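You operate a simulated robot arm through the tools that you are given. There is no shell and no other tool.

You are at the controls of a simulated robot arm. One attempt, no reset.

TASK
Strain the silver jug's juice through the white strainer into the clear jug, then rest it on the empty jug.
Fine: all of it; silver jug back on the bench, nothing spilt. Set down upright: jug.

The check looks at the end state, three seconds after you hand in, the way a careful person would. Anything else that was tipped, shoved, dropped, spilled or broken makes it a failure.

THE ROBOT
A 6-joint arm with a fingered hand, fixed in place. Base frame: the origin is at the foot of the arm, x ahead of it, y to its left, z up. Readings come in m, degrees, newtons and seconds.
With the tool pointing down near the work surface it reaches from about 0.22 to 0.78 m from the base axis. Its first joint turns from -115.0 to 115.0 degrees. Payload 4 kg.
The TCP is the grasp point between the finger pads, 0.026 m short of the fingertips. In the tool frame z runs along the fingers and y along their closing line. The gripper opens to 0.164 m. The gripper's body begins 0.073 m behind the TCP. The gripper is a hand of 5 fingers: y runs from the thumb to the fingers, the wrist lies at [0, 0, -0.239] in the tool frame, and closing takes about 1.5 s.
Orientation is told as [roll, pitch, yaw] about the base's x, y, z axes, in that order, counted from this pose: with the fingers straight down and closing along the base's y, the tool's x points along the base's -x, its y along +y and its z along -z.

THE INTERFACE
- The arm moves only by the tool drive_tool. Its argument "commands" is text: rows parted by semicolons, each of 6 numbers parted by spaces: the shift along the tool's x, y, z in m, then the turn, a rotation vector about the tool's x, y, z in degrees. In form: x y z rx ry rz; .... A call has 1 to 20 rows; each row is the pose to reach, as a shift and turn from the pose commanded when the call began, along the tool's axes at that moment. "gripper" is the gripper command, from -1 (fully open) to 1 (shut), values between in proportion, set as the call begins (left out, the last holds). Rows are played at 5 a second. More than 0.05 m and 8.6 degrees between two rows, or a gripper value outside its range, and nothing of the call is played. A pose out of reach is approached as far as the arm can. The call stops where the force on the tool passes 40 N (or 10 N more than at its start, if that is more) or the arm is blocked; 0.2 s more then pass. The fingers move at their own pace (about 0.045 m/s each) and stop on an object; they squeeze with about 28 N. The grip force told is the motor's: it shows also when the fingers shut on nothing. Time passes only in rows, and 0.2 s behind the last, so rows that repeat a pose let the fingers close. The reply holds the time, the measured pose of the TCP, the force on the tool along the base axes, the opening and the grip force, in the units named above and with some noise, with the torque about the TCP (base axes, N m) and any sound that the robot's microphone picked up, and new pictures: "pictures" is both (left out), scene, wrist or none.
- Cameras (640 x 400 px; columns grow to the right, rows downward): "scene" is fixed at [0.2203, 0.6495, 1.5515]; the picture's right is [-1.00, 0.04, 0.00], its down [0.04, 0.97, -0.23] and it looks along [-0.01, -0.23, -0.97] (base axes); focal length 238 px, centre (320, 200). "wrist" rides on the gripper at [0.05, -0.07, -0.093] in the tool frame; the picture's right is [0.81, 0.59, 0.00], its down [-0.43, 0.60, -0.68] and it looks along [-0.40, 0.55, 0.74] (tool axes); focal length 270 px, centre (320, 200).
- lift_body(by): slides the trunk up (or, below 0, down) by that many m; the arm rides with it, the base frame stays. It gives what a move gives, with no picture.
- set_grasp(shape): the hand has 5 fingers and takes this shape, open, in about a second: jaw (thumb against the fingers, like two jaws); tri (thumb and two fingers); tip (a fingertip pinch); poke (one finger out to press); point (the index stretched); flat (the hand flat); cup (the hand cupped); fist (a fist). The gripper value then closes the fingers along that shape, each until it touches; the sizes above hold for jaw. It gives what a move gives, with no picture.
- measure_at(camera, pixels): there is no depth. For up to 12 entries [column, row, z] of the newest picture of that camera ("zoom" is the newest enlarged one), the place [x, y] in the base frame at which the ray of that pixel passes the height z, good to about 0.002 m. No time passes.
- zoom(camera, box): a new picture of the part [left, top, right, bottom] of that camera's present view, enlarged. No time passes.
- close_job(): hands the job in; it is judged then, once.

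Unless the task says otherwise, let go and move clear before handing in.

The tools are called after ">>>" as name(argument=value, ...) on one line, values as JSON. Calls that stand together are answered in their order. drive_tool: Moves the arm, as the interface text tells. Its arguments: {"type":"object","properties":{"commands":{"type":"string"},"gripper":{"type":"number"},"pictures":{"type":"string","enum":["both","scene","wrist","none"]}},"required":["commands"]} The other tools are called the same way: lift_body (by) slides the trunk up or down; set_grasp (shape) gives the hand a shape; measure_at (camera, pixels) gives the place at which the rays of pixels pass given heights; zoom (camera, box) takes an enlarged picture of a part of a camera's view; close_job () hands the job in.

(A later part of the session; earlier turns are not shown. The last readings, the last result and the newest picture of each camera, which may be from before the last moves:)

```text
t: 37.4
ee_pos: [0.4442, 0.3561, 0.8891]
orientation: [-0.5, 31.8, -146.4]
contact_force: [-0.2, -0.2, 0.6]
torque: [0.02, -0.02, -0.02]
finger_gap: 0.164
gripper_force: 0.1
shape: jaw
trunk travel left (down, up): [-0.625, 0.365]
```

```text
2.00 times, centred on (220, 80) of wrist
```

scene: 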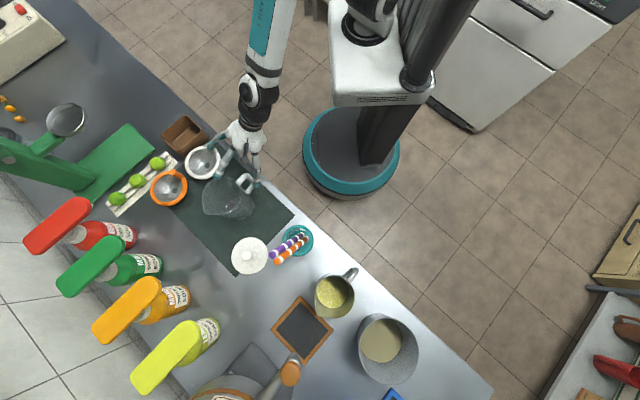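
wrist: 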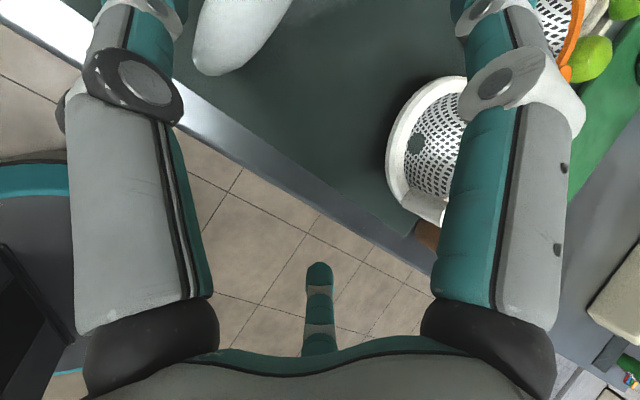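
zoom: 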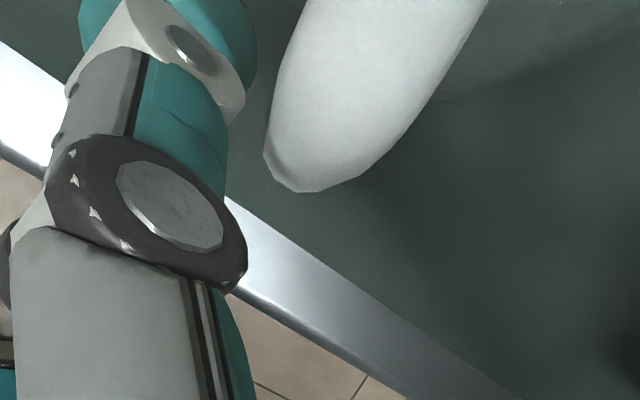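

The thumb tip sits just outside the jug handle and another digit is near the strainer post, with no contact. I'll retract straight back along the tool axis, the direction the digits point, so they slide out cleanly.

>>> drive_tool(commands="0 0 -0.02 0 0 0; 0 0 -0.05 0 0 0; 0 0 -0.08 0 0 0; 0 0 -0.11 0 0 0; 0 0 -0.14 0 0 0; 0 0 -0.17 0 0 0; 0 0 -0.17 0 0 0")

```text
t: 39.0
ee_pos: [0.3588, 0.3085, 0.9254]
orientation: [-0.6, 32.3, -146.4]
contact_force: [-0.3, 0.3, 1.0]
torque: [0.0, -0.01, -0.03]
finger_gap: 0.1641
gripper_force: 0.0
shape: jaw
out of reach, approached as far as the arm can: row 1, 2, 3, 4, 5, 6, 7
trunk travel left (down, up): [-0.625, 0.365]
```

scene: 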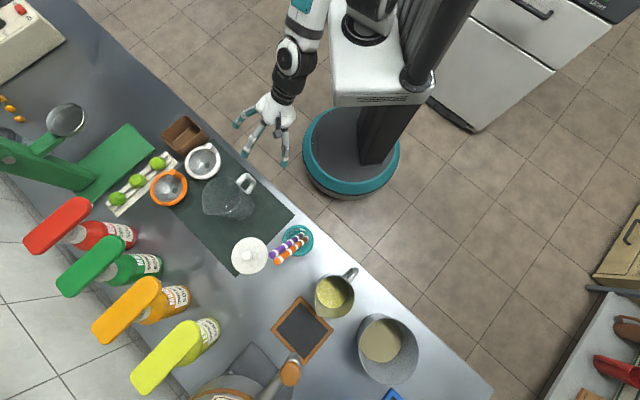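
wrist: 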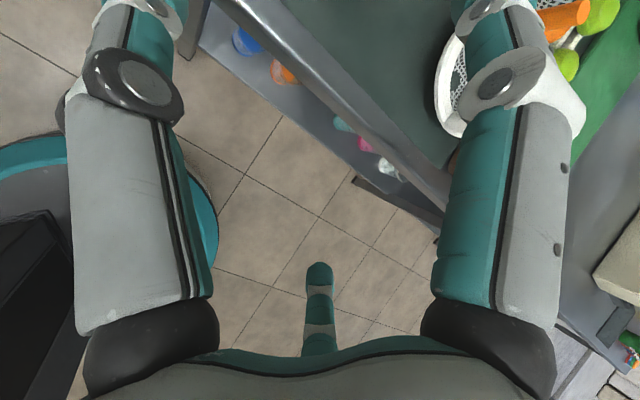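

The hand is now off the bench in front, and nothing appears disturbed. The wrist seems stuck near a joint limit with this roll, so I'll unwind it about the tool axis here in free space.

>>> drive_tool(commands="0 0 0 0 0 8; 0 0 0 0 0 16; 0 0 0 0 0 24; 0 0 0 0 0 32; 0 0 0 0 0 40; 0 0 0 0 0 48; 0 0 0 0 0 56; 0 0 0 0 0 64; 0 0 0 0 0 72; 0 0 0 0 0 80; 0 0 0 0 0 88; 0 0 0 0 0 90", pictures="none")

```text
t: 41.6
ee_pos: [0.3613, 0.302, 0.929]
orientation: [-31.9, -0.5, 124.0]
contact_force: [-0.1, 0.4, -0.2]
torque: [0.01, -0.02, -0.01]
finger_gap: 0.164
gripper_force: 0.0
shape: jaw
trunk travel left (down, up): [-0.625, 0.365]
```

That unwound cleanly. Now I'll straighten the tool to vertical and rise about 12 cm.

>>> drive_tool(commands="0 -0.013 -0.02 -6.4 0 0; 0 -0.025 -0.04 -12.8 0 0; 0 -0.038 -0.06 -19.1 0 0; 0 -0.05 -0.08 -25.5 0 0; 0 -0.063 -0.102 -31.9 0 0; 0 -0.063 -0.102 -31.9 0 0", pictures="none")

```text
t: 43.0
ee_pos: [0.362, 0.3013, 1.0464]
orientation: [0.1, -0.4, 123.9]
contact_force: [-0.3, 0.4, -0.3]
torque: [0.0, 0.02, 0.01]
finger_gap: 0.164
gripper_force: 0.1
shape: jaw
out of reach, approached as far as the arm can: row 1
trunk travel left (down, up): [-0.625, 0.365]
```

The tool is vertical again at (0.362, 0.301, 1.046) with yaw 124°. I'll measure how close the brown box is to the strainer post before choosing the pick yaw.

>>> zoom(camera="scene", box=[150, 110, 246, 170])

>>> zoom(camera="scene", box=[290, 240, 402, 310])

>>> measure_at(camera="scene", pixels=[[208.75, 137.5, 0.803], [199.5, 130, 0.85], [199.5, 130, 0.87], [183.75, 156.25, 0.803], [175, 151, 0.85], [175, 151, 0.87]])

```text
6.67 times, centred on (198, 140) of scene
```

zoom: 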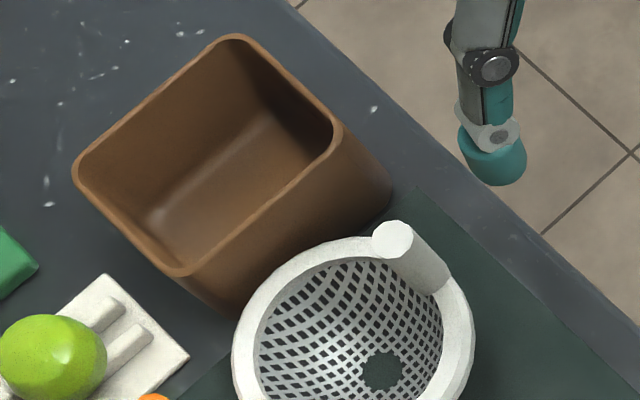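

```text
5.71 times, centred on (346, 275) of scene
```

zoom: 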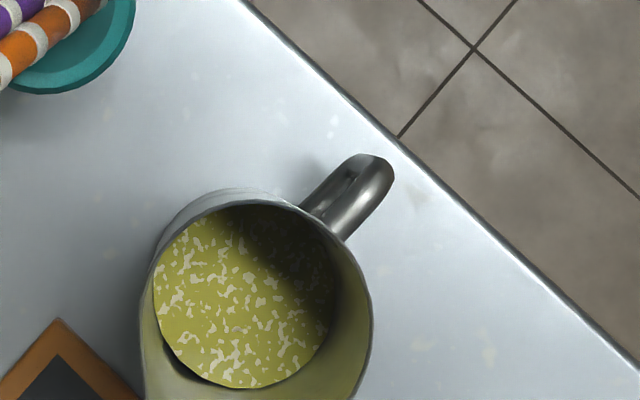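

```text
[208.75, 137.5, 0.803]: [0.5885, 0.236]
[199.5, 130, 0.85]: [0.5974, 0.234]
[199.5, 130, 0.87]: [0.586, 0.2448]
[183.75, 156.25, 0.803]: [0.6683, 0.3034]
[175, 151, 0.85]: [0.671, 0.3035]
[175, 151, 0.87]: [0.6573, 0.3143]
```

The box wall is about 0.076 m from the post and its top is near z≈0.858, so a top grip with the fingers pre-closed to about 0.05 m will clear it. I'll unwind the wrist to yaw ≈ -15° here, so that later I can turn the post to the far side when placing.

>>> drive_tool(commands="0 0 0 0 0 8.2; 0 0 0 0 0 16.4; 0 0 0 0 0 24.6; 0 0 0 0 0 32.8; 0 0 0 0 0 41; 0 0 0 0 0 49.2; 0 0 0 0 0 57.4; 0 0 0 0 0 65.6; 0 0 0 0 0 73.8; 0 0 0 0 0 82; 0 0 0 0 0 90.2; 0 0 0 0 0 98.4; 0 0 0 0 0 106.6; 0 0 0 0 0 114.8; 0 0 0 0 0 123; 0 0 0 0 0 131.2; 0 0 0 0 0 139; 0 0 0 0 0 139", gripper=0.35, pictures="none")

```text
t: 46.8
ee_pos: [0.3615, 0.3015, 1.0484]
orientation: [0.4, 0.4, -15.2]
contact_force: [0.2, -0.9, -0.2]
torque: [0.03, 0.03, -0.01]
finger_gap: 0.0538
gripper_force: 0.0
shape: jaw
trunk travel left (down, up): [-0.625, 0.365]
```

>>> drive_tool(commands="-0.0304 0.0087 0 0 0 0; -0.0607 0.0174 0 0 0 0; -0.0911 0.026 0 0 0 0; -0.1215 0.0347 0 0 0 0; -0.1518 0.0434 0 0 0 0; -0.1822 0.0521 0 0 0 0; -0.1822 0.0521 0.03 0 0 0; -0.1822 0.0521 0.06 0 0 0; -0.1822 0.0521 0.088 0 0 0; -0.1822 0.0521 0.088 0 0 0; -0.1822 0.0521 0.088 0 0 0")

>>> zoom(camera="wrist", box=[200, 40, 456, 200])

>>> zoom(camera="scene", box=[150, 100, 278, 180])

```text
t: 49.2
ee_pos: [0.5494, 0.3087, 0.9594]
orientation: [0.2, 0.4, -15.0]
contact_force: [-0.7, 0.2, -0.6]
torque: [-0.01, 0.0, -0.01]
finger_gap: 0.0538
gripper_force: 0.1
shape: jaw
trunk travel left (down, up): [-0.625, 0.365]
```

scene: 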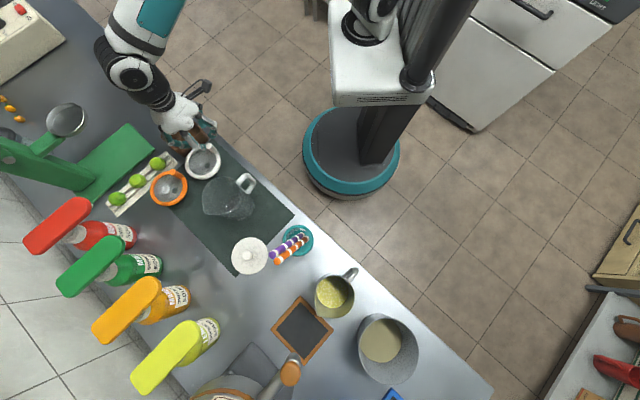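
wrist: 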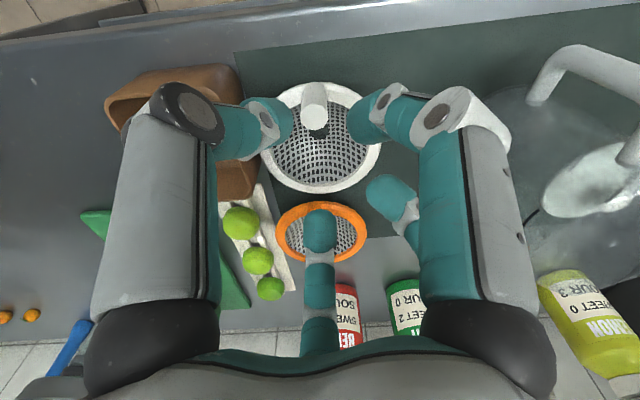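

```text
2.50 times, centred on (328, 120) of wrist
```

zoom: 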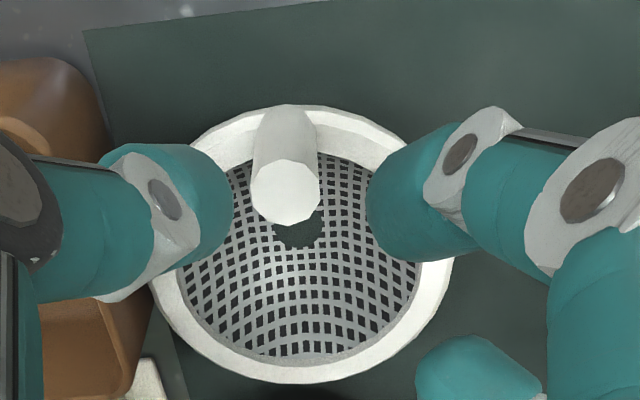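

```text
5.00 times, centred on (214, 140) of scene
```

zoom: 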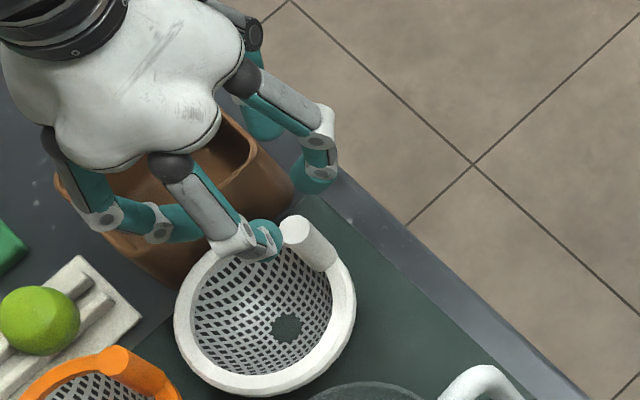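

>>> measure_at(camera="wrist", pixels=[[314, 117.2, 0.875], [314, 117.2, 0.87], [316, 82, 0.83], [318, 139, 0.826]])

```text
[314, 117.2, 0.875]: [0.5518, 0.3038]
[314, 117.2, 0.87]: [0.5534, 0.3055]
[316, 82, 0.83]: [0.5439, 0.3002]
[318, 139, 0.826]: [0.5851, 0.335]
```

The post is at (0.552, 0.304), about 5 mm off the tool axis. I'll correct for that and descend to TCP z≈0.860, with the tips just above the rim.

>>> drive_tool(commands="-0.0033 -0.0041 0.02 0 0 0; -0.0033 -0.0041 0.045 0 0 0; -0.0033 -0.0041 0.065 0 0 0; -0.0033 -0.0041 0.08 0 0 0; -0.0033 -0.0041 0.09 0 0 0; -0.0033 -0.0041 0.098 0 0 0; -0.0033 -0.0041 0.098 0 0 0; -0.0033 -0.0041 0.098 0 0 0")

>>> zoom(camera="wrist", box=[200, 80, 456, 240])

```text
t: 51.0
ee_pos: [0.5515, 0.3005, 0.8612]
orientation: [0.4, 0.5, -15.1]
contact_force: [0.1, 1.1, 0.1]
torque: [0.02, -0.01, -0.02]
finger_gap: 0.0536
gripper_force: 0.0
shape: jaw
trunk travel left (down, up): [-0.625, 0.365]
```

scene: 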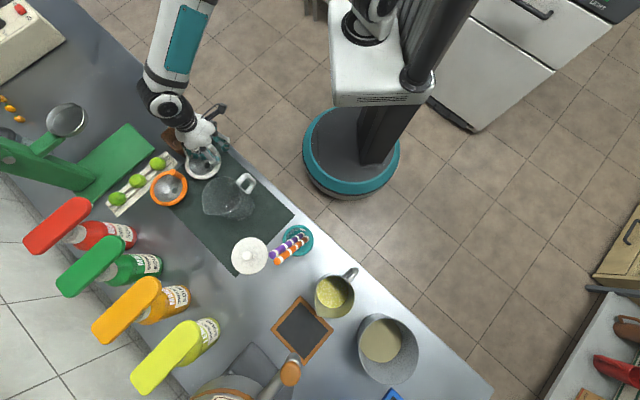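
wrist: 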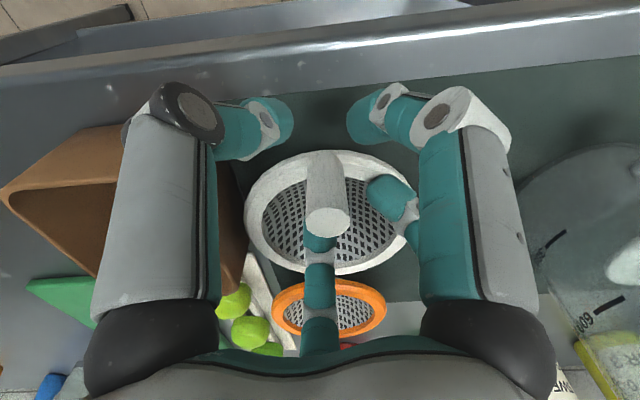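

```text
2.50 times, centred on (328, 160) of wrist
```

zoom: 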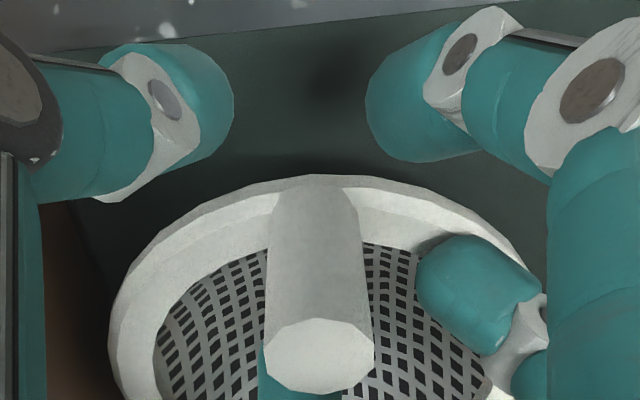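

The post is centred between the digits, about 3 mm off. I'll make that small correction and close the fingers on it.

>>> drive_tool(commands="0.0024 0.0017 0 0 0 0; 0.0024 0.0017 0 0 0 0; 0.0024 0.0017 0 0 0 0", pictures="none")

>>> drive_tool(commands="0 0 0 0 0 0; 0 0 0 0 0 0; 0 0 0 0 0 0; 0 0 0 0 0 0; 0 0 0 0 0 0; 0 0 0 0 0 0; 0 0 0 0 0 0; 0 0 0 0 0 0", gripper=1)

>>> zoom(camera="wrist", box=[200, 80, 456, 240])

```text
t: 51.8
ee_pos: [0.551, 0.3039, 0.8624]
orientation: [0.4, 0.4, -15.1]
contact_force: [1.1, -0.9, 0.6]
torque: [-0.02, 0.05, 0.0]
finger_gap: 0.0538
gripper_force: 0.0
shape: jaw
trunk travel left (down, up): [-0.625, 0.365]
```

```text
t: 53.6
ee_pos: [0.5508, 0.3034, 0.8623]
orientation: [0.3, 0.4, -15.1]
contact_force: [-0.3, -0.3, -0.8]
torque: [0.01, 0.02, 0.01]
finger_gap: 0.0147
gripper_force: 27.7
shape: jaw
trunk travel left (down, up): [-0.625, 0.365]
```

scene: 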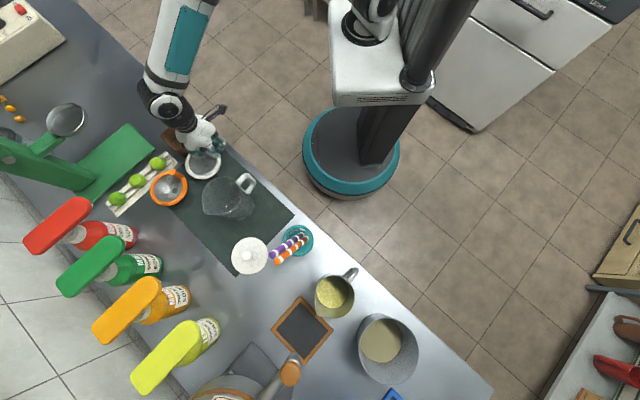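
wrist: 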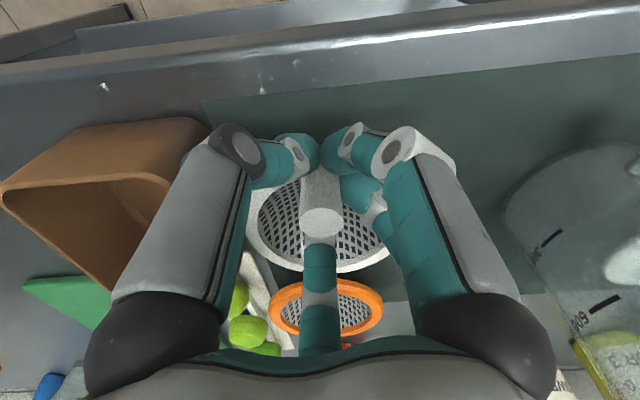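

```text
2.50 times, centred on (328, 160) of wrist
```

zoom: 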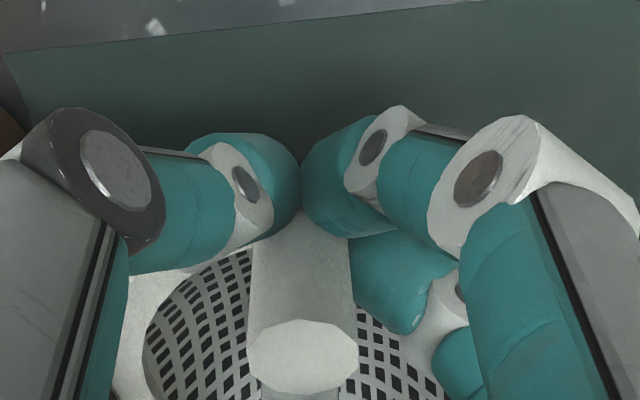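

The digits have closed on the post (gap 0.0147 m, grip 27.7 N). I'll lift gently a few centimetres and check that the strainer stays level.

>>> drive_tool(commands="0 0 -0.005 0 0 0; 0 0 -0.015 0 0 0; 0 0 -0.03 0 0 0; 0 0 -0.05 0 0 0; 0 0 -0.05 0 0 0; 0 0 -0.05 0 0 0")

>>> zoom(camera="wrist", box=[200, 80, 456, 240])

>>> zoom(camera="scene", box=[150, 110, 246, 170])

```text
t: 55.0
ee_pos: [0.5501, 0.3018, 0.912]
orientation: [0.2, 0.4, -15.1]
contact_force: [0.5, 0.4, -1.2]
torque: [-0.04, 0.05, 0.0]
finger_gap: 0.0146
gripper_force: 27.7
shape: jaw
trunk travel left (down, up): [-0.625, 0.365]
```

scene: 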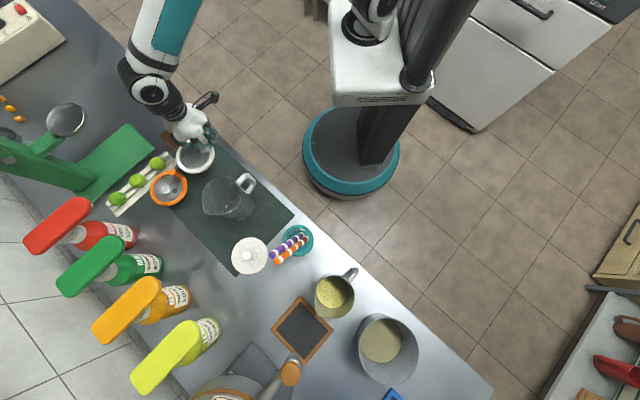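
wrist: 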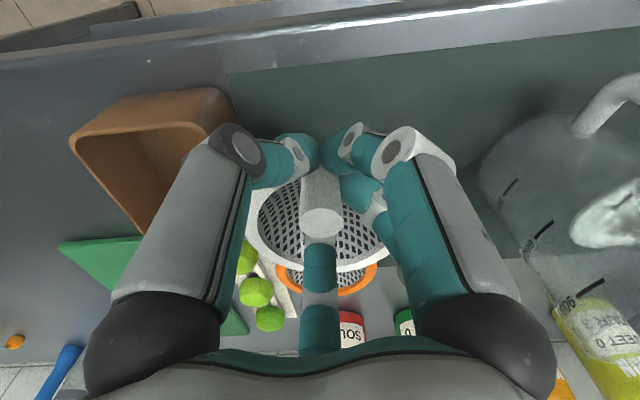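

```text
2.50 times, centred on (328, 160) of wrist
```

zoom: 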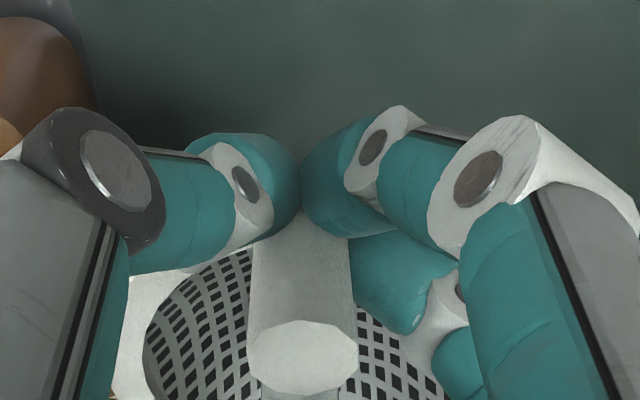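

```text
6.67 times, centred on (198, 140) of scene
```

zoom: 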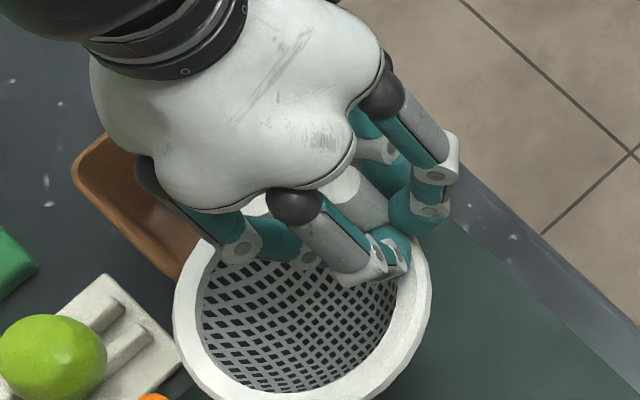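

The strainer is held firmly and level, with no shift relative to the hand. I'll raise it to z≈1.06 and turn it so the post will end up on the far/right side of the clear jug.

>>> drive_tool(commands="0 0 -0.03 0 0 0; 0 0 -0.06 0 0 0; 0 0 -0.09 0 0 0; 0 0 -0.12 0 0 0; 0 0 -0.145 0 0 0; 0 0 -0.145 0 0 0", pictures="none")

>>> drive_tool(commands="0 0 0 0 0 -7; 0 0 0 0 0 -14; 0 0 0 0 0 -21; 0 0 0 0 0 -28; 0 0 0 0 0 -35; 0 0 0 0 0 -42; 0 0 0 0 0 -49; 0 0 0 0 0 -56; 0 0 0 0 0 -63; 0 0 0 0 0 -70; 0 0 0 0 0 -77; 0 0 0 0 0 -84; 0 0 0 0 0 -91; 0 0 0 0 0 -98; 0 0 0 0 0 -105; 0 0 0 0 0 -112; 0 0 0 0 0 -118; 0 0 0 0 0 -118")

```text
t: 56.4
ee_pos: [0.5504, 0.3014, 1.0547]
orientation: [0.2, 0.3, -15.1]
contact_force: [0.3, -0.4, -0.4]
torque: [0.0, 0.04, 0.02]
finger_gap: 0.0148
gripper_force: 27.7
shape: jaw
trunk travel left (down, up): [-0.625, 0.365]
```

```text
t: 60.2
ee_pos: [0.5498, 0.3021, 1.0563]
orientation: [0.1, -0.3, 103.0]
contact_force: [-0.8, -1.2, -1.9]
torque: [-0.01, -0.03, -0.03]
finger_gap: 0.0147
gripper_force: 28.1
shape: jaw
trunk travel left (down, up): [-0.625, 0.365]
```

scene: 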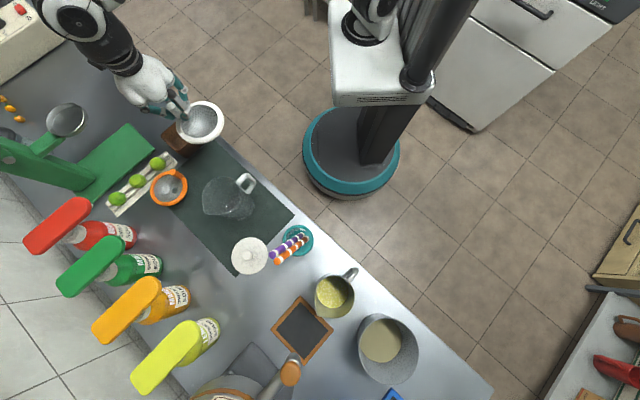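
wrist: 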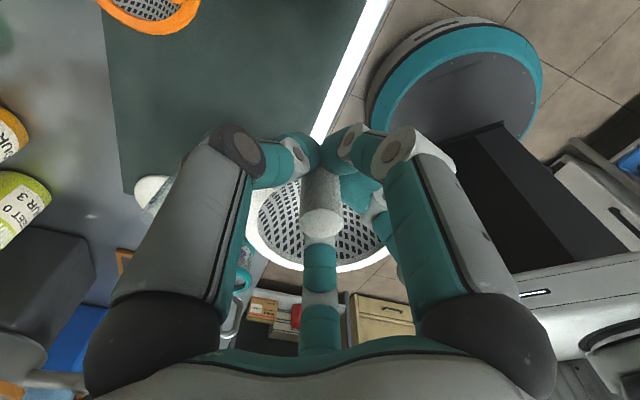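

The strainer is now oriented with yaw 103°. I'll carry it over the clear jug at z≈1.056, leaving about 5 cm clearance under the bowl, and then check alignment.

>>> drive_tool(commands="-0.028 -0.0016 0 0 0 0; -0.056 -0.0032 0 0 0 0; -0.084 -0.0048 0 0 0 0; -0.112 -0.0064 0 0 0 0; -0.14 -0.008 0 0 0 0; -0.1698 -0.0093 0 0 0 0; -0.1698 -0.0093 0 0 0 0; -0.1698 -0.0093 0 0 0 0")

>>> zoom(camera="scene", box=[160, 135, 288, 215])

>>> zoom(camera="wrist", box=[120, 60, 440, 260])

```text
t: 62.0
ee_pos: [0.5212, 0.4694, 1.0594]
orientation: [0.2, -0.4, 102.9]
contact_force: [-0.6, 0.5, -1.3]
torque: [0.0, -0.04, 0.01]
finger_gap: 0.0146
gripper_force: 28.0
shape: jaw
trunk travel left (down, up): [-0.625, 0.365]
```

scene: 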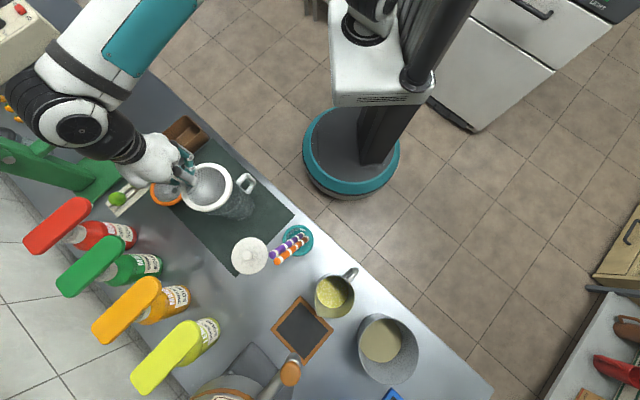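
wrist: 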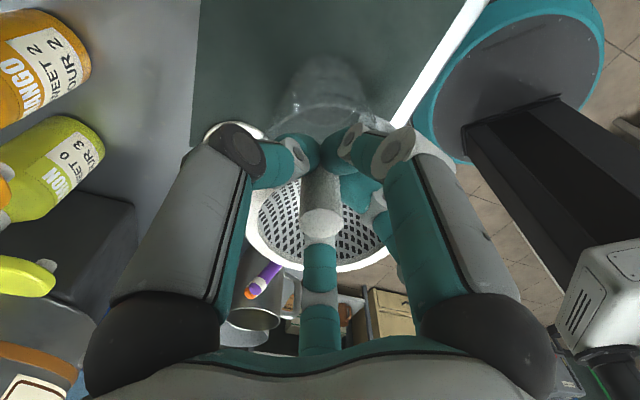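

```text
5.00 times, centred on (224, 175) of scene
```

zoom: 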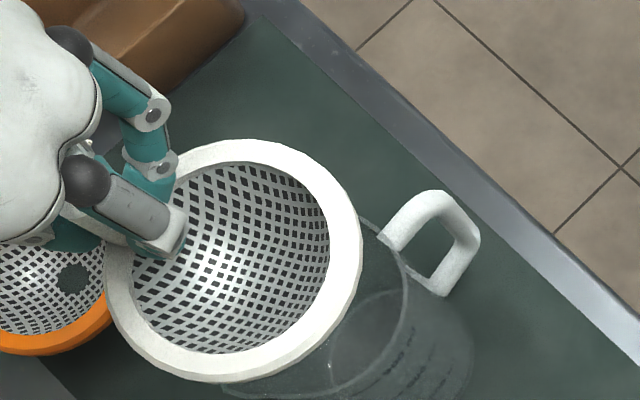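

```text
2.00 times, centred on (280, 160) of wrist
```

zoom: 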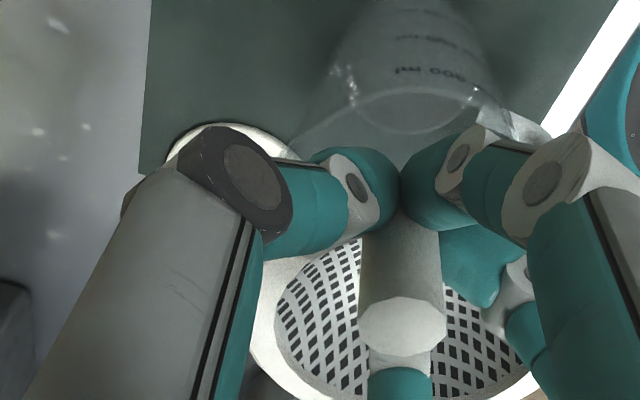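

>>> zoom(camera="scene", box=[180, 165, 276, 225])

>>> measure_at(camera="scene", pixels=[[206.6, 187.2, 1.02], [206.6, 187.2, 1.0254], [206.6, 187.2, 1.03], [180.8, 187, 1.0254], [232.4, 187, 1.0254], [206, 162.6, 1.0254], [206, 211.8, 1.0254]])

```text
6.67 times, centred on (228, 195) of scene
```

zoom: 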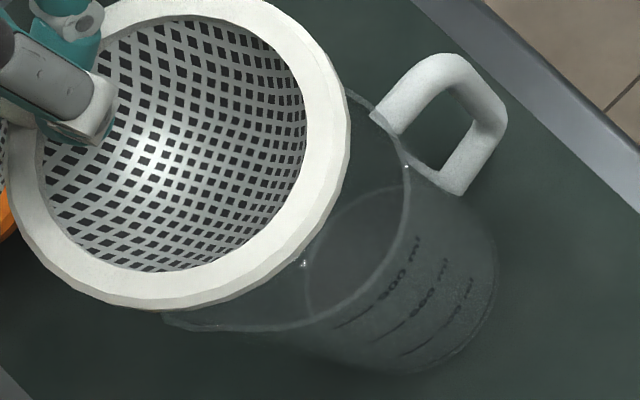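

```text
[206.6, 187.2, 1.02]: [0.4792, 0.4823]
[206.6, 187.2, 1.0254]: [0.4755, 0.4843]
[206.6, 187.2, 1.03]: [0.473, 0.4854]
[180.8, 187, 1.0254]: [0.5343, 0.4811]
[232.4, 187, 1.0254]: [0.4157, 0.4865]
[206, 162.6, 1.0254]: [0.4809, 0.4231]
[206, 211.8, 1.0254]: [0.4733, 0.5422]
```

The strainer is over the jug. The jug's handle looks a few millimetres off its first position, likely brushed earlier. I'll re-measure the jug axis using its base ring and rim.

>>> measure_at(camera="scene", pixels=[[239.8, 207, 0.804], [238.8, 205.8, 0.804], [222.5, 196, 0.93], [222.5, 196, 0.94], [222.5, 196, 0.95], [222.5, 196, 0.96], [241.5, 193.5, 0.945], [217, 215, 0.945]])

>>> zoom(camera="wrist", box=[220, 80, 420, 180])

```text
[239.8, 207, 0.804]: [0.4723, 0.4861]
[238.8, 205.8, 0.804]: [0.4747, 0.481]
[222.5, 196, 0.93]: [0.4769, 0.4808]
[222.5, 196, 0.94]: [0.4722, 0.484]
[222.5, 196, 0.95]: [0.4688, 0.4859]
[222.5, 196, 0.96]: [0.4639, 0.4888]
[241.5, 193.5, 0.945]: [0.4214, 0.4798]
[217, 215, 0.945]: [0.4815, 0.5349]
```

```text
3.20 times, centred on (320, 130) of wrist
```

zoom: 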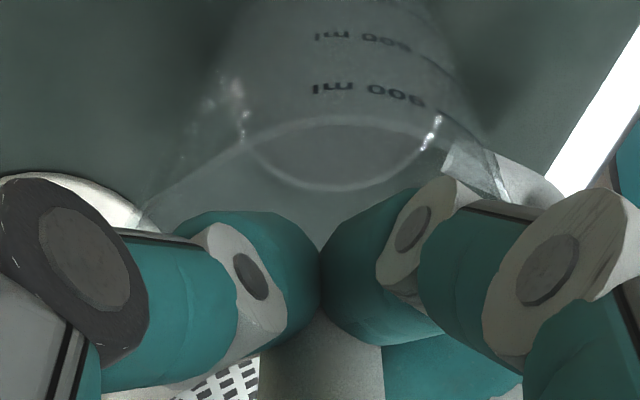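

The jug axis works out to about (0.473, 0.484) with the rim at z≈0.94, and the strainer centre is at (0.475, 0.4835), so it needs only a 2 mm correction. I'll lower slowly to just above the expected contact.

>>> drive_tool(commands="-0.001 0.0018 0.01 0 0 0; -0.001 0.0018 0.025 0 0 0; -0.001 0.0018 0.04 0 0 0; -0.001 0.0018 0.052 0 0 0; -0.001 0.0018 0.06 0 0 0; -0.001 0.0018 0.065 0 0 0; -0.001 0.0018 0.065 0 0 0; -0.001 0.0018 0.065 0 0 0")

>>> zoom(camera="scene", box=[160, 145, 288, 225])

```text
t: 63.8
ee_pos: [0.5201, 0.4709, 0.9921]
orientation: [0.2, -0.4, 102.8]
contact_force: [0.2, -0.6, -0.9]
torque: [0.02, 0.01, 0.03]
finger_gap: 0.0146
gripper_force: 28.0
shape: jaw
trunk travel left (down, up): [-0.625, 0.365]
```

scene: 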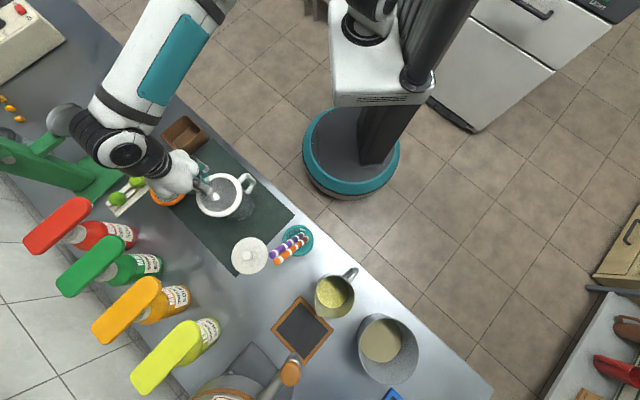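
wrist: 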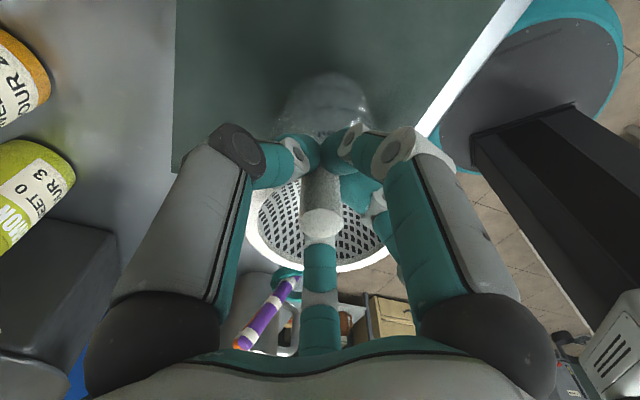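

```text
5.00 times, centred on (224, 185) of scene
```

zoom: 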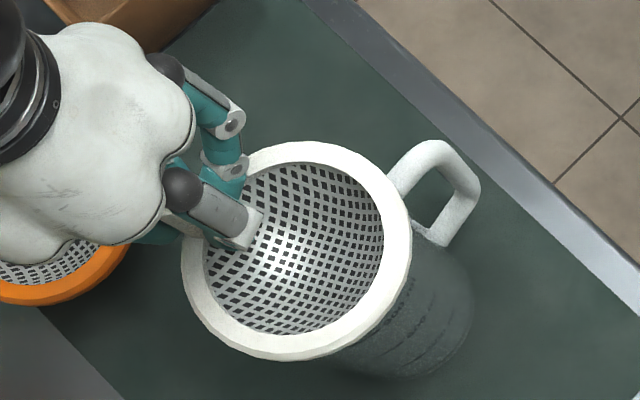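

The strainer covers the jug rim evenly. I'll continue down in 2 mm steps while watching the vertical force.

>>> drive_tool(commands="0 0 0.002 0 0 0; 0 0 0.004 0 0 0; 0 0 0.006 0 0 0; 0 0 0.006 0 0 0", pictures="none")

>>> drive_tool(commands="0 0 0.002 0 0 0; 0 0 0.004 0 0 0; 0 0 0.004 0 0 0", pictures="none")

```text
t: 64.8
ee_pos: [0.5185, 0.4709, 0.9875]
orientation: [0.2, -0.3, 102.8]
contact_force: [0.1, -0.4, 0.5]
torque: [0.0, -0.04, 0.02]
finger_gap: 0.015
gripper_force: 28.2
shape: jaw
trunk travel left (down, up): [-0.625, 0.365]
```

```text
t: 65.6
ee_pos: [0.5207, 0.4709, 0.9868]
orientation: [-0.1, -0.6, 102.9]
contact_force: [1.6, 0.9, 22.6]
torque: [0.06, -0.08, 0.03]
finger_gap: 0.015
gripper_force: 27.6
shape: jaw
trunk travel left (down, up): [-0.625, 0.365]
```

Contact: 22.6 N upward at TCP z≈0.987, consistent with the rim seating on the jug. I'll ease off 3 mm and look.

>>> drive_tool(commands="0 0 -0.0015 0 0 0; 0 0 -0.003 0 0 0; 0 0 -0.003 0 0 0")

>>> zoom(camera="scene", box=[170, 150, 282, 220])

>>> zoom(camera="wrist", box=[200, 60, 456, 220])

```text
t: 66.4
ee_pos: [0.5187, 0.4697, 0.9869]
orientation: [0.2, -0.4, 102.9]
contact_force: [2.4, 1.0, 18.9]
torque: [0.03, -0.1, -0.02]
finger_gap: 0.0147
gripper_force: 28.3
shape: jaw
trunk travel left (down, up): [-0.625, 0.365]
```

scene: 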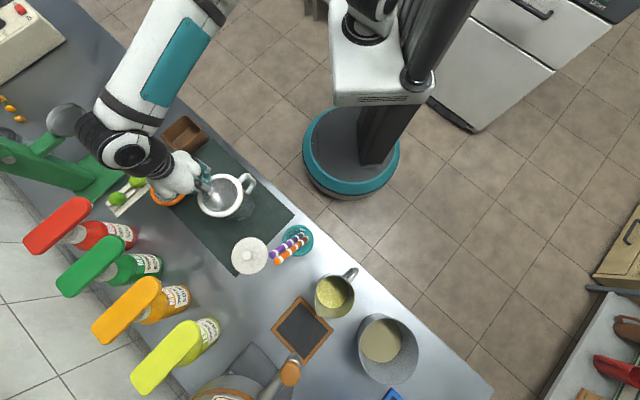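
wrist: 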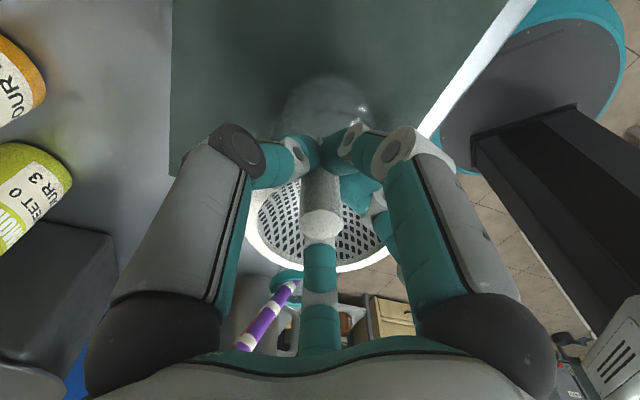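

```text
5.71 times, centred on (226, 185) of scene
```

zoom: 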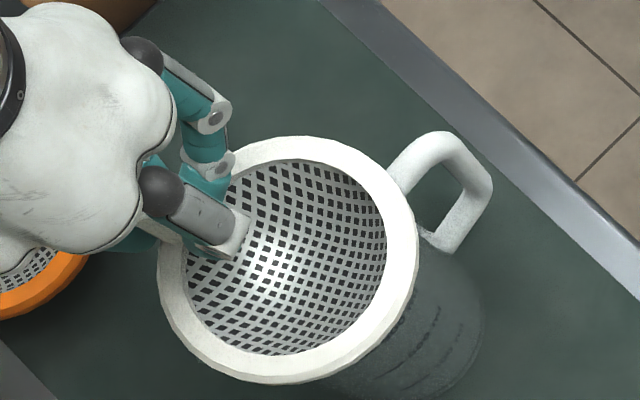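

```text
2.50 times, centred on (328, 140) of wrist
```

zoom: 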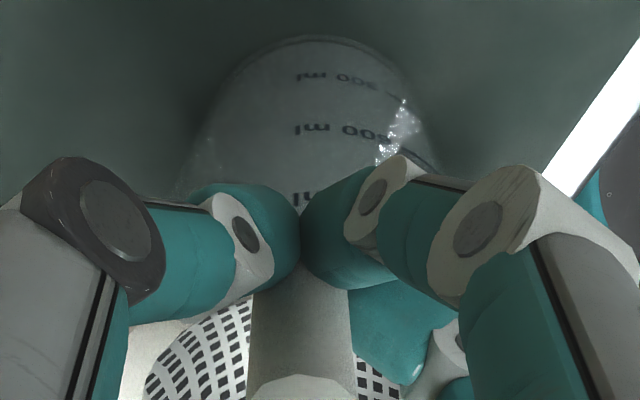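

>>> drive_tool(commands="0 0 -0.001 0 0 0; 0 0 -0.002 0 0 0; 0 0 -0.002 0 0 0", pictures="none")

```text
t: 67.2
ee_pos: [0.519, 0.4694, 0.9858]
orientation: [0.4, -0.4, 102.9]
contact_force: [1.3, 1.1, 7.4]
torque: [0.03, -0.04, 0.0]
finger_gap: 0.015
gripper_force: 28.4
shape: jaw
trunk travel left (down, up): [-0.625, 0.365]
```

>>> drive_tool(commands="0 0 -0.001 0 0 0; 0 0 -0.001 0 0 0; 0 0 -0.001 0 0 0", pictures="none")

>>> drive_tool(commands="0 0 0 0 0 0; 0 0 0 0 0 0; 0 0 0 0 0 0; 0 0 0 0 0 0; 0 0 0 0 0 0", gripper=0.4)

>>> zoom(camera="scene", box=[170, 150, 282, 220])

```text
t: 68.0
ee_pos: [0.5181, 0.4692, 0.9881]
orientation: [0.2, -0.4, 102.8]
contact_force: [-0.1, 0.1, -1.4]
torque: [-0.02, -0.03, 0.02]
finger_gap: 0.0147
gripper_force: 28.2
shape: jaw
trunk travel left (down, up): [-0.625, 0.365]
```

```text
t: 69.2
ee_pos: [0.5187, 0.4704, 0.9889]
orientation: [0.2, -0.4, 102.9]
contact_force: [-0.4, -0.1, 0.0]
torque: [-0.01, 0.01, -0.02]
finger_gap: 0.0489
gripper_force: 0.1
shape: jaw
trunk travel left (down, up): [-0.625, 0.365]
```

scene: 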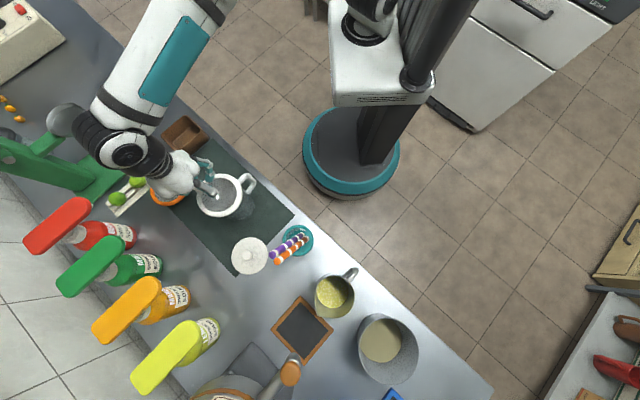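
wrist: 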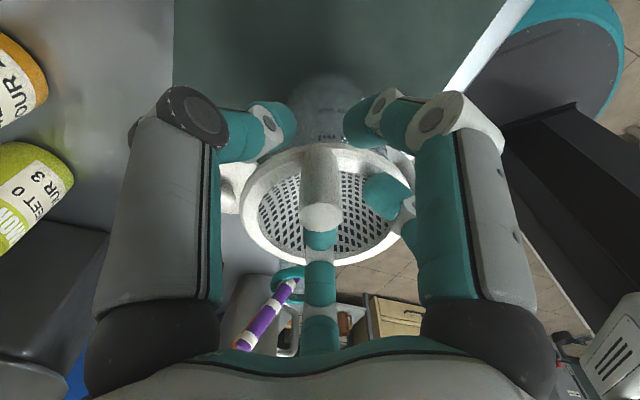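

```text
5.71 times, centred on (226, 185) of scene
```

zoom: 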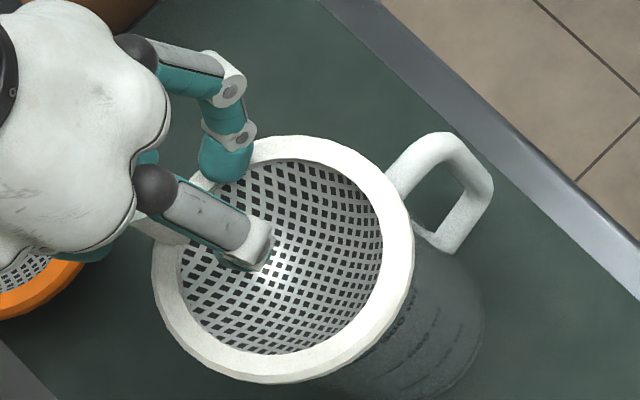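

Released, and the strainer stayed put on the jug. Now I'll lift straight up to clear the post and then inspect how it sits.

>>> drive_tool(commands="0 0 -0.01 0 0 0; 0 0 -0.025 0 0 0; 0 0 -0.045 0 0 0; 0 0 -0.07 0 0 0; 0 0 -0.095 0 0 0; 0 0 -0.095 0 0 0", pictures="none")

>>> drive_tool(commands="0.03 0.02 0 0 0 0; 0.06 0.04 0 0 0 0; 0.09 0.06 0 0 0 0; 0.12 0.08 0 0 0 0; 0.15 0.1 0 0 0 0; 0.15 0.1 0 0 0 0")

>>> zoom(camera="scene", box=[170, 150, 282, 220])

```text
t: 70.6
ee_pos: [0.5196, 0.4701, 1.0838]
orientation: [0.3, -0.4, 102.9]
contact_force: [-0.2, 0.0, -0.6]
torque: [0.01, 0.0, 0.0]
finger_gap: 0.0492
gripper_force: 0.0
shape: jaw
trunk travel left (down, up): [-0.625, 0.365]
```

```text
t: 72.0
ee_pos: [0.4567, 0.2987, 1.0822]
orientation: [0.1, -0.4, 103.0]
contact_force: [-0.9, -0.1, -0.9]
torque: [0.02, 0.0, 0.0]
finger_gap: 0.0489
gripper_force: 0.1
shape: jaw
trunk travel left (down, up): [-0.625, 0.365]
```

scene: 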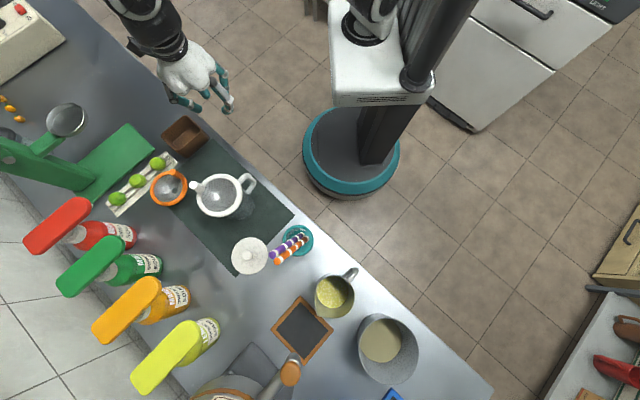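
wrist: 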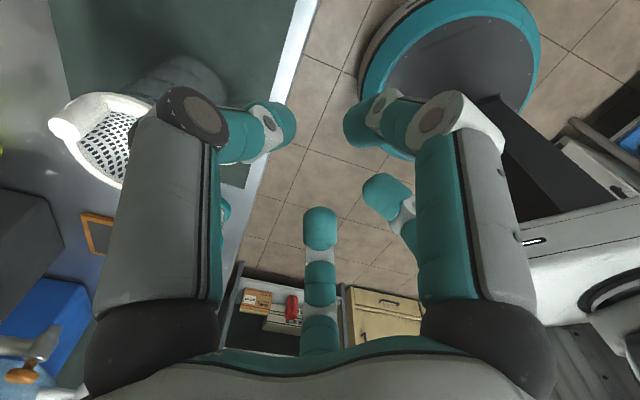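

```text
5.71 times, centred on (226, 185) of scene
```

zoom: 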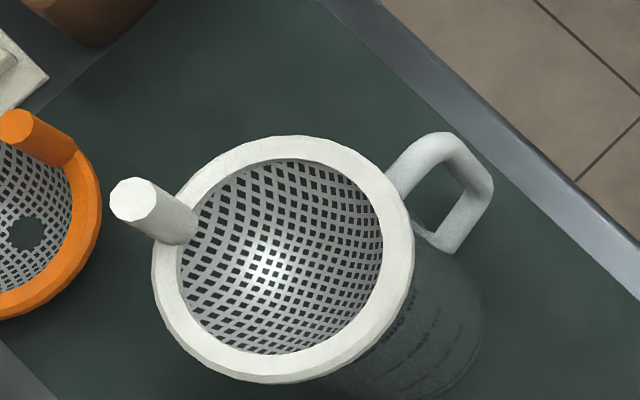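

The strainer is sitting level on the clear jug, with its post on the far side at scene (200,187). Next I need precise geometry for the silver jug.

>>> zoom(camera="scene", box=[303, 260, 367, 324])

>>> measure_at(camera="scene", pixels=[[219.5, 195.4, 0.95], [219.5, 195.4, 0.955]])

```text
6.25 times, centred on (335, 292) of scene
```

zoom: 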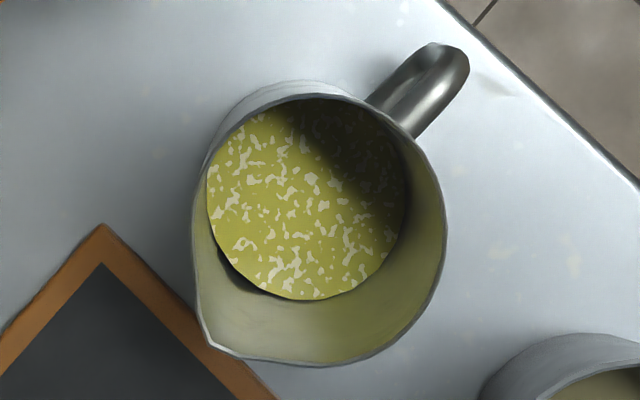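

```text
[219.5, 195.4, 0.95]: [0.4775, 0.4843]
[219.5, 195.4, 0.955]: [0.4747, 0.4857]
```

The strainer is centred on the clear jug at about (0.475, 0.485) and the juice surface looks to be near z≈0.87. My plan is to grip the silver jug's body from the handle side in "tri" with the tool level, lift it, turn it so the spout faces +x, and tip it forward over the strainer. First I'll move off the bench in front of the silver jug.

>>> drive_tool(commands="-0.0234 0.0339 0 0 0 0; -0.0468 0.0679 0 0 0 0; -0.0701 0.1018 0 0 0 0; -0.0935 0.1357 0 0 0 0; -0.1169 0.1696 0 0 0 0; -0.1403 0.2036 0 0 0 0; -0.1636 0.2375 0 0 0 0; -0.187 0.2714 0 0 0 0; -0.187 0.2714 0 0 0 0", pictures="none")

>>> measure_at(camera="scene", pixels=[[334.5, 296.6, 0.945], [331.8, 288.9, 0.803], [358.2, 269.9, 0.93], [358.2, 269.9, 0.9], [317.9, 316, 0.945], [358, 345, 0.9], [388, 345, 0.92], [418, 350, 0.92], [346, 273.5, 0.93]])

>>> set_grasp(shape="tri")

```text
t: 74.0
ee_pos: [0.1511, 0.4256, 1.0844]
orientation: [0.2, -0.3, 102.8]
contact_force: [0.5, -0.1, -0.5]
torque: [0.01, 0.01, -0.02]
finger_gap: 0.049
gripper_force: 0.0
shape: jaw
trunk travel left (down, up): [-0.625, 0.365]
```

```text
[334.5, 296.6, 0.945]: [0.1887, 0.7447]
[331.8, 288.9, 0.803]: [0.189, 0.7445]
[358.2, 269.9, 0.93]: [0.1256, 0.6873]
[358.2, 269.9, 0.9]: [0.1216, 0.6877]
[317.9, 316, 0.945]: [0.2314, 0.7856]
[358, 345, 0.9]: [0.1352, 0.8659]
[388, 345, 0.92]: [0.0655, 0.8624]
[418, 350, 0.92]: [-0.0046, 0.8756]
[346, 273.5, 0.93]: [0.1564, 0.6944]
```

```text
t: 74.9
ee_pos: [0.1518, 0.4244, 1.0849]
orientation: [0.1, -0.4, 102.9]
contact_force: [0.0, 0.3, -0.6]
torque: [-0.01, 0.02, -0.05]
finger_gap: 0.1639
gripper_force: 0.0
shape: tri
trunk travel left (down, up): [-0.625, 0.365]
```

The silver jug axis is at (0.189, 0.7446), with the handle toward az ≈226° and the spout at ≈45°. The large metal cup's wall is about 0.105 m from the jug axis, so I'll pre-close the gap to about 0.125 m. Now I'll turn the yaw to 136° and move in front of the handle, still high.

>>> drive_tool(commands="-0.025 0.002 0 0 0 -5; -0.05 0.004 0 0 0 -10; -0.075 0.006 0 0 0 -15; -0.1 0.008 0 0 0 -20; -0.125 0.01 0 0 0 -25; -0.15 0.012 0 0 0 -30; -0.175 0.015 0 0 0 -33; -0.195 0.017 0 0 0 -33; -0.195 0.017 0 0 0 -33", gripper=-0.52, pictures="none")

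```text
t: 76.9
ee_pos: [0.0886, 0.6104, 1.0861]
orientation: [0.0, -0.3, 136.0]
contact_force: [-0.8, -0.5, -0.5]
torque: [0.02, 0.02, -0.02]
finger_gap: 0.1248
gripper_force: 0.1
shape: tri
trunk travel left (down, up): [-0.625, 0.365]
```

>>> drive_tool(commands="0 0 0 7.5 0 0; 0 0 0 15 0 0; 0 0 0 22.5 0 0; 0 0 0 30 0 0; 0 0 0 37.5 0 0; 0 0 0 45 0 0; 0 0 0 52.5 0 0; 0 0 0 60 0 0; 0 0 0 67.5 0 0; 0 0 0 75 0 0; 0 0 0 82.5 0 0; 0 0 0 90 0 0; 0 0 0 90 0 0")

```text
t: 79.9
ee_pos: [0.1331, 0.605, 1.1076]
orientation: [-91.1, -2.2, 131.8]
contact_force: [0.4, -0.1, 1.2]
torque: [0.0, -0.01, 0.02]
finger_gap: 0.1248
gripper_force: 0.1
shape: tri
trunk travel left (down, up): [-0.625, 0.365]
stopped in row 13: the arm was blocked; the commanded pose is now the measured one
```

scene: 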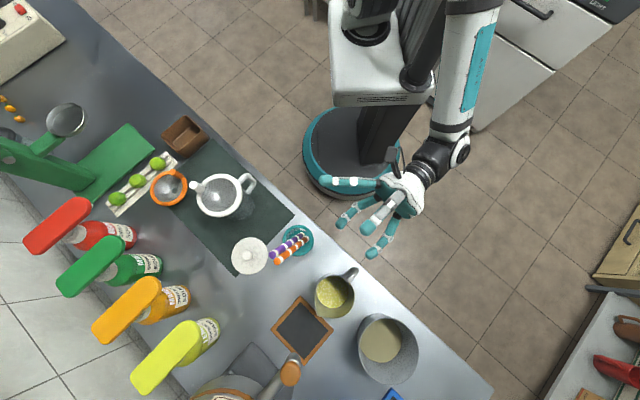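
wrist: 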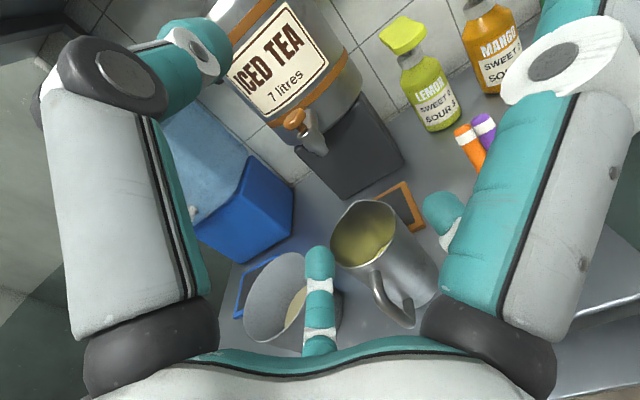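

The arm touched a limit on the last row but reached the level pose at (0.133, 0.605, 1.108). The wrist view shows the silver jug at (380,240) with its handle facing me. Now I'll roll -90° so the single side digit points up.

>>> drive_tool(commands="0 0 0 0 0 -8; 0 0 0 0 0 -16; 0 0 0 0 0 -24; 0 0 0 0 0 -32; 0 0 0 0 0 -40; 0 0 0 0 0 -48; 0 0 0 0 0 -56; 0 0 0 0 0 -64; 0 0 0 0 0 -72; 0 0 0 0 0 -80; 0 0 0 0 0 -88; 0 0 0 0 0 -90")

```text
t: 82.5
ee_pos: [0.1326, 0.6044, 1.1076]
orientation: [-117.5, 87.8, 104.4]
contact_force: [0.2, -0.4, 0.1]
torque: [0.0, -0.02, -0.01]
finger_gap: 0.1248
gripper_force: 0.0
shape: tri
trunk travel left (down, up): [-0.625, 0.365]
```

scene: 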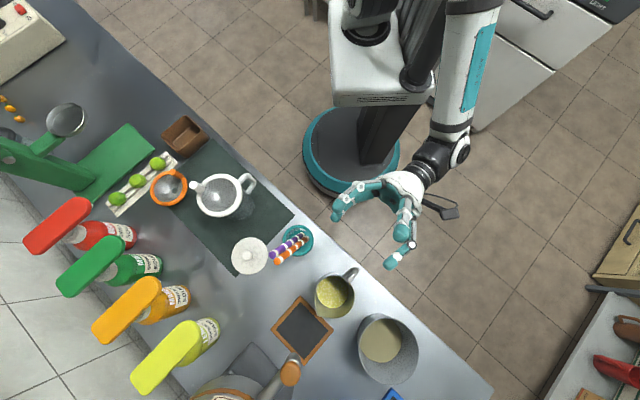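
wrist: 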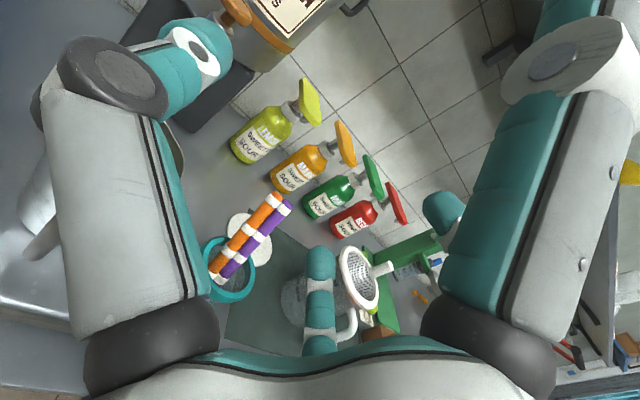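

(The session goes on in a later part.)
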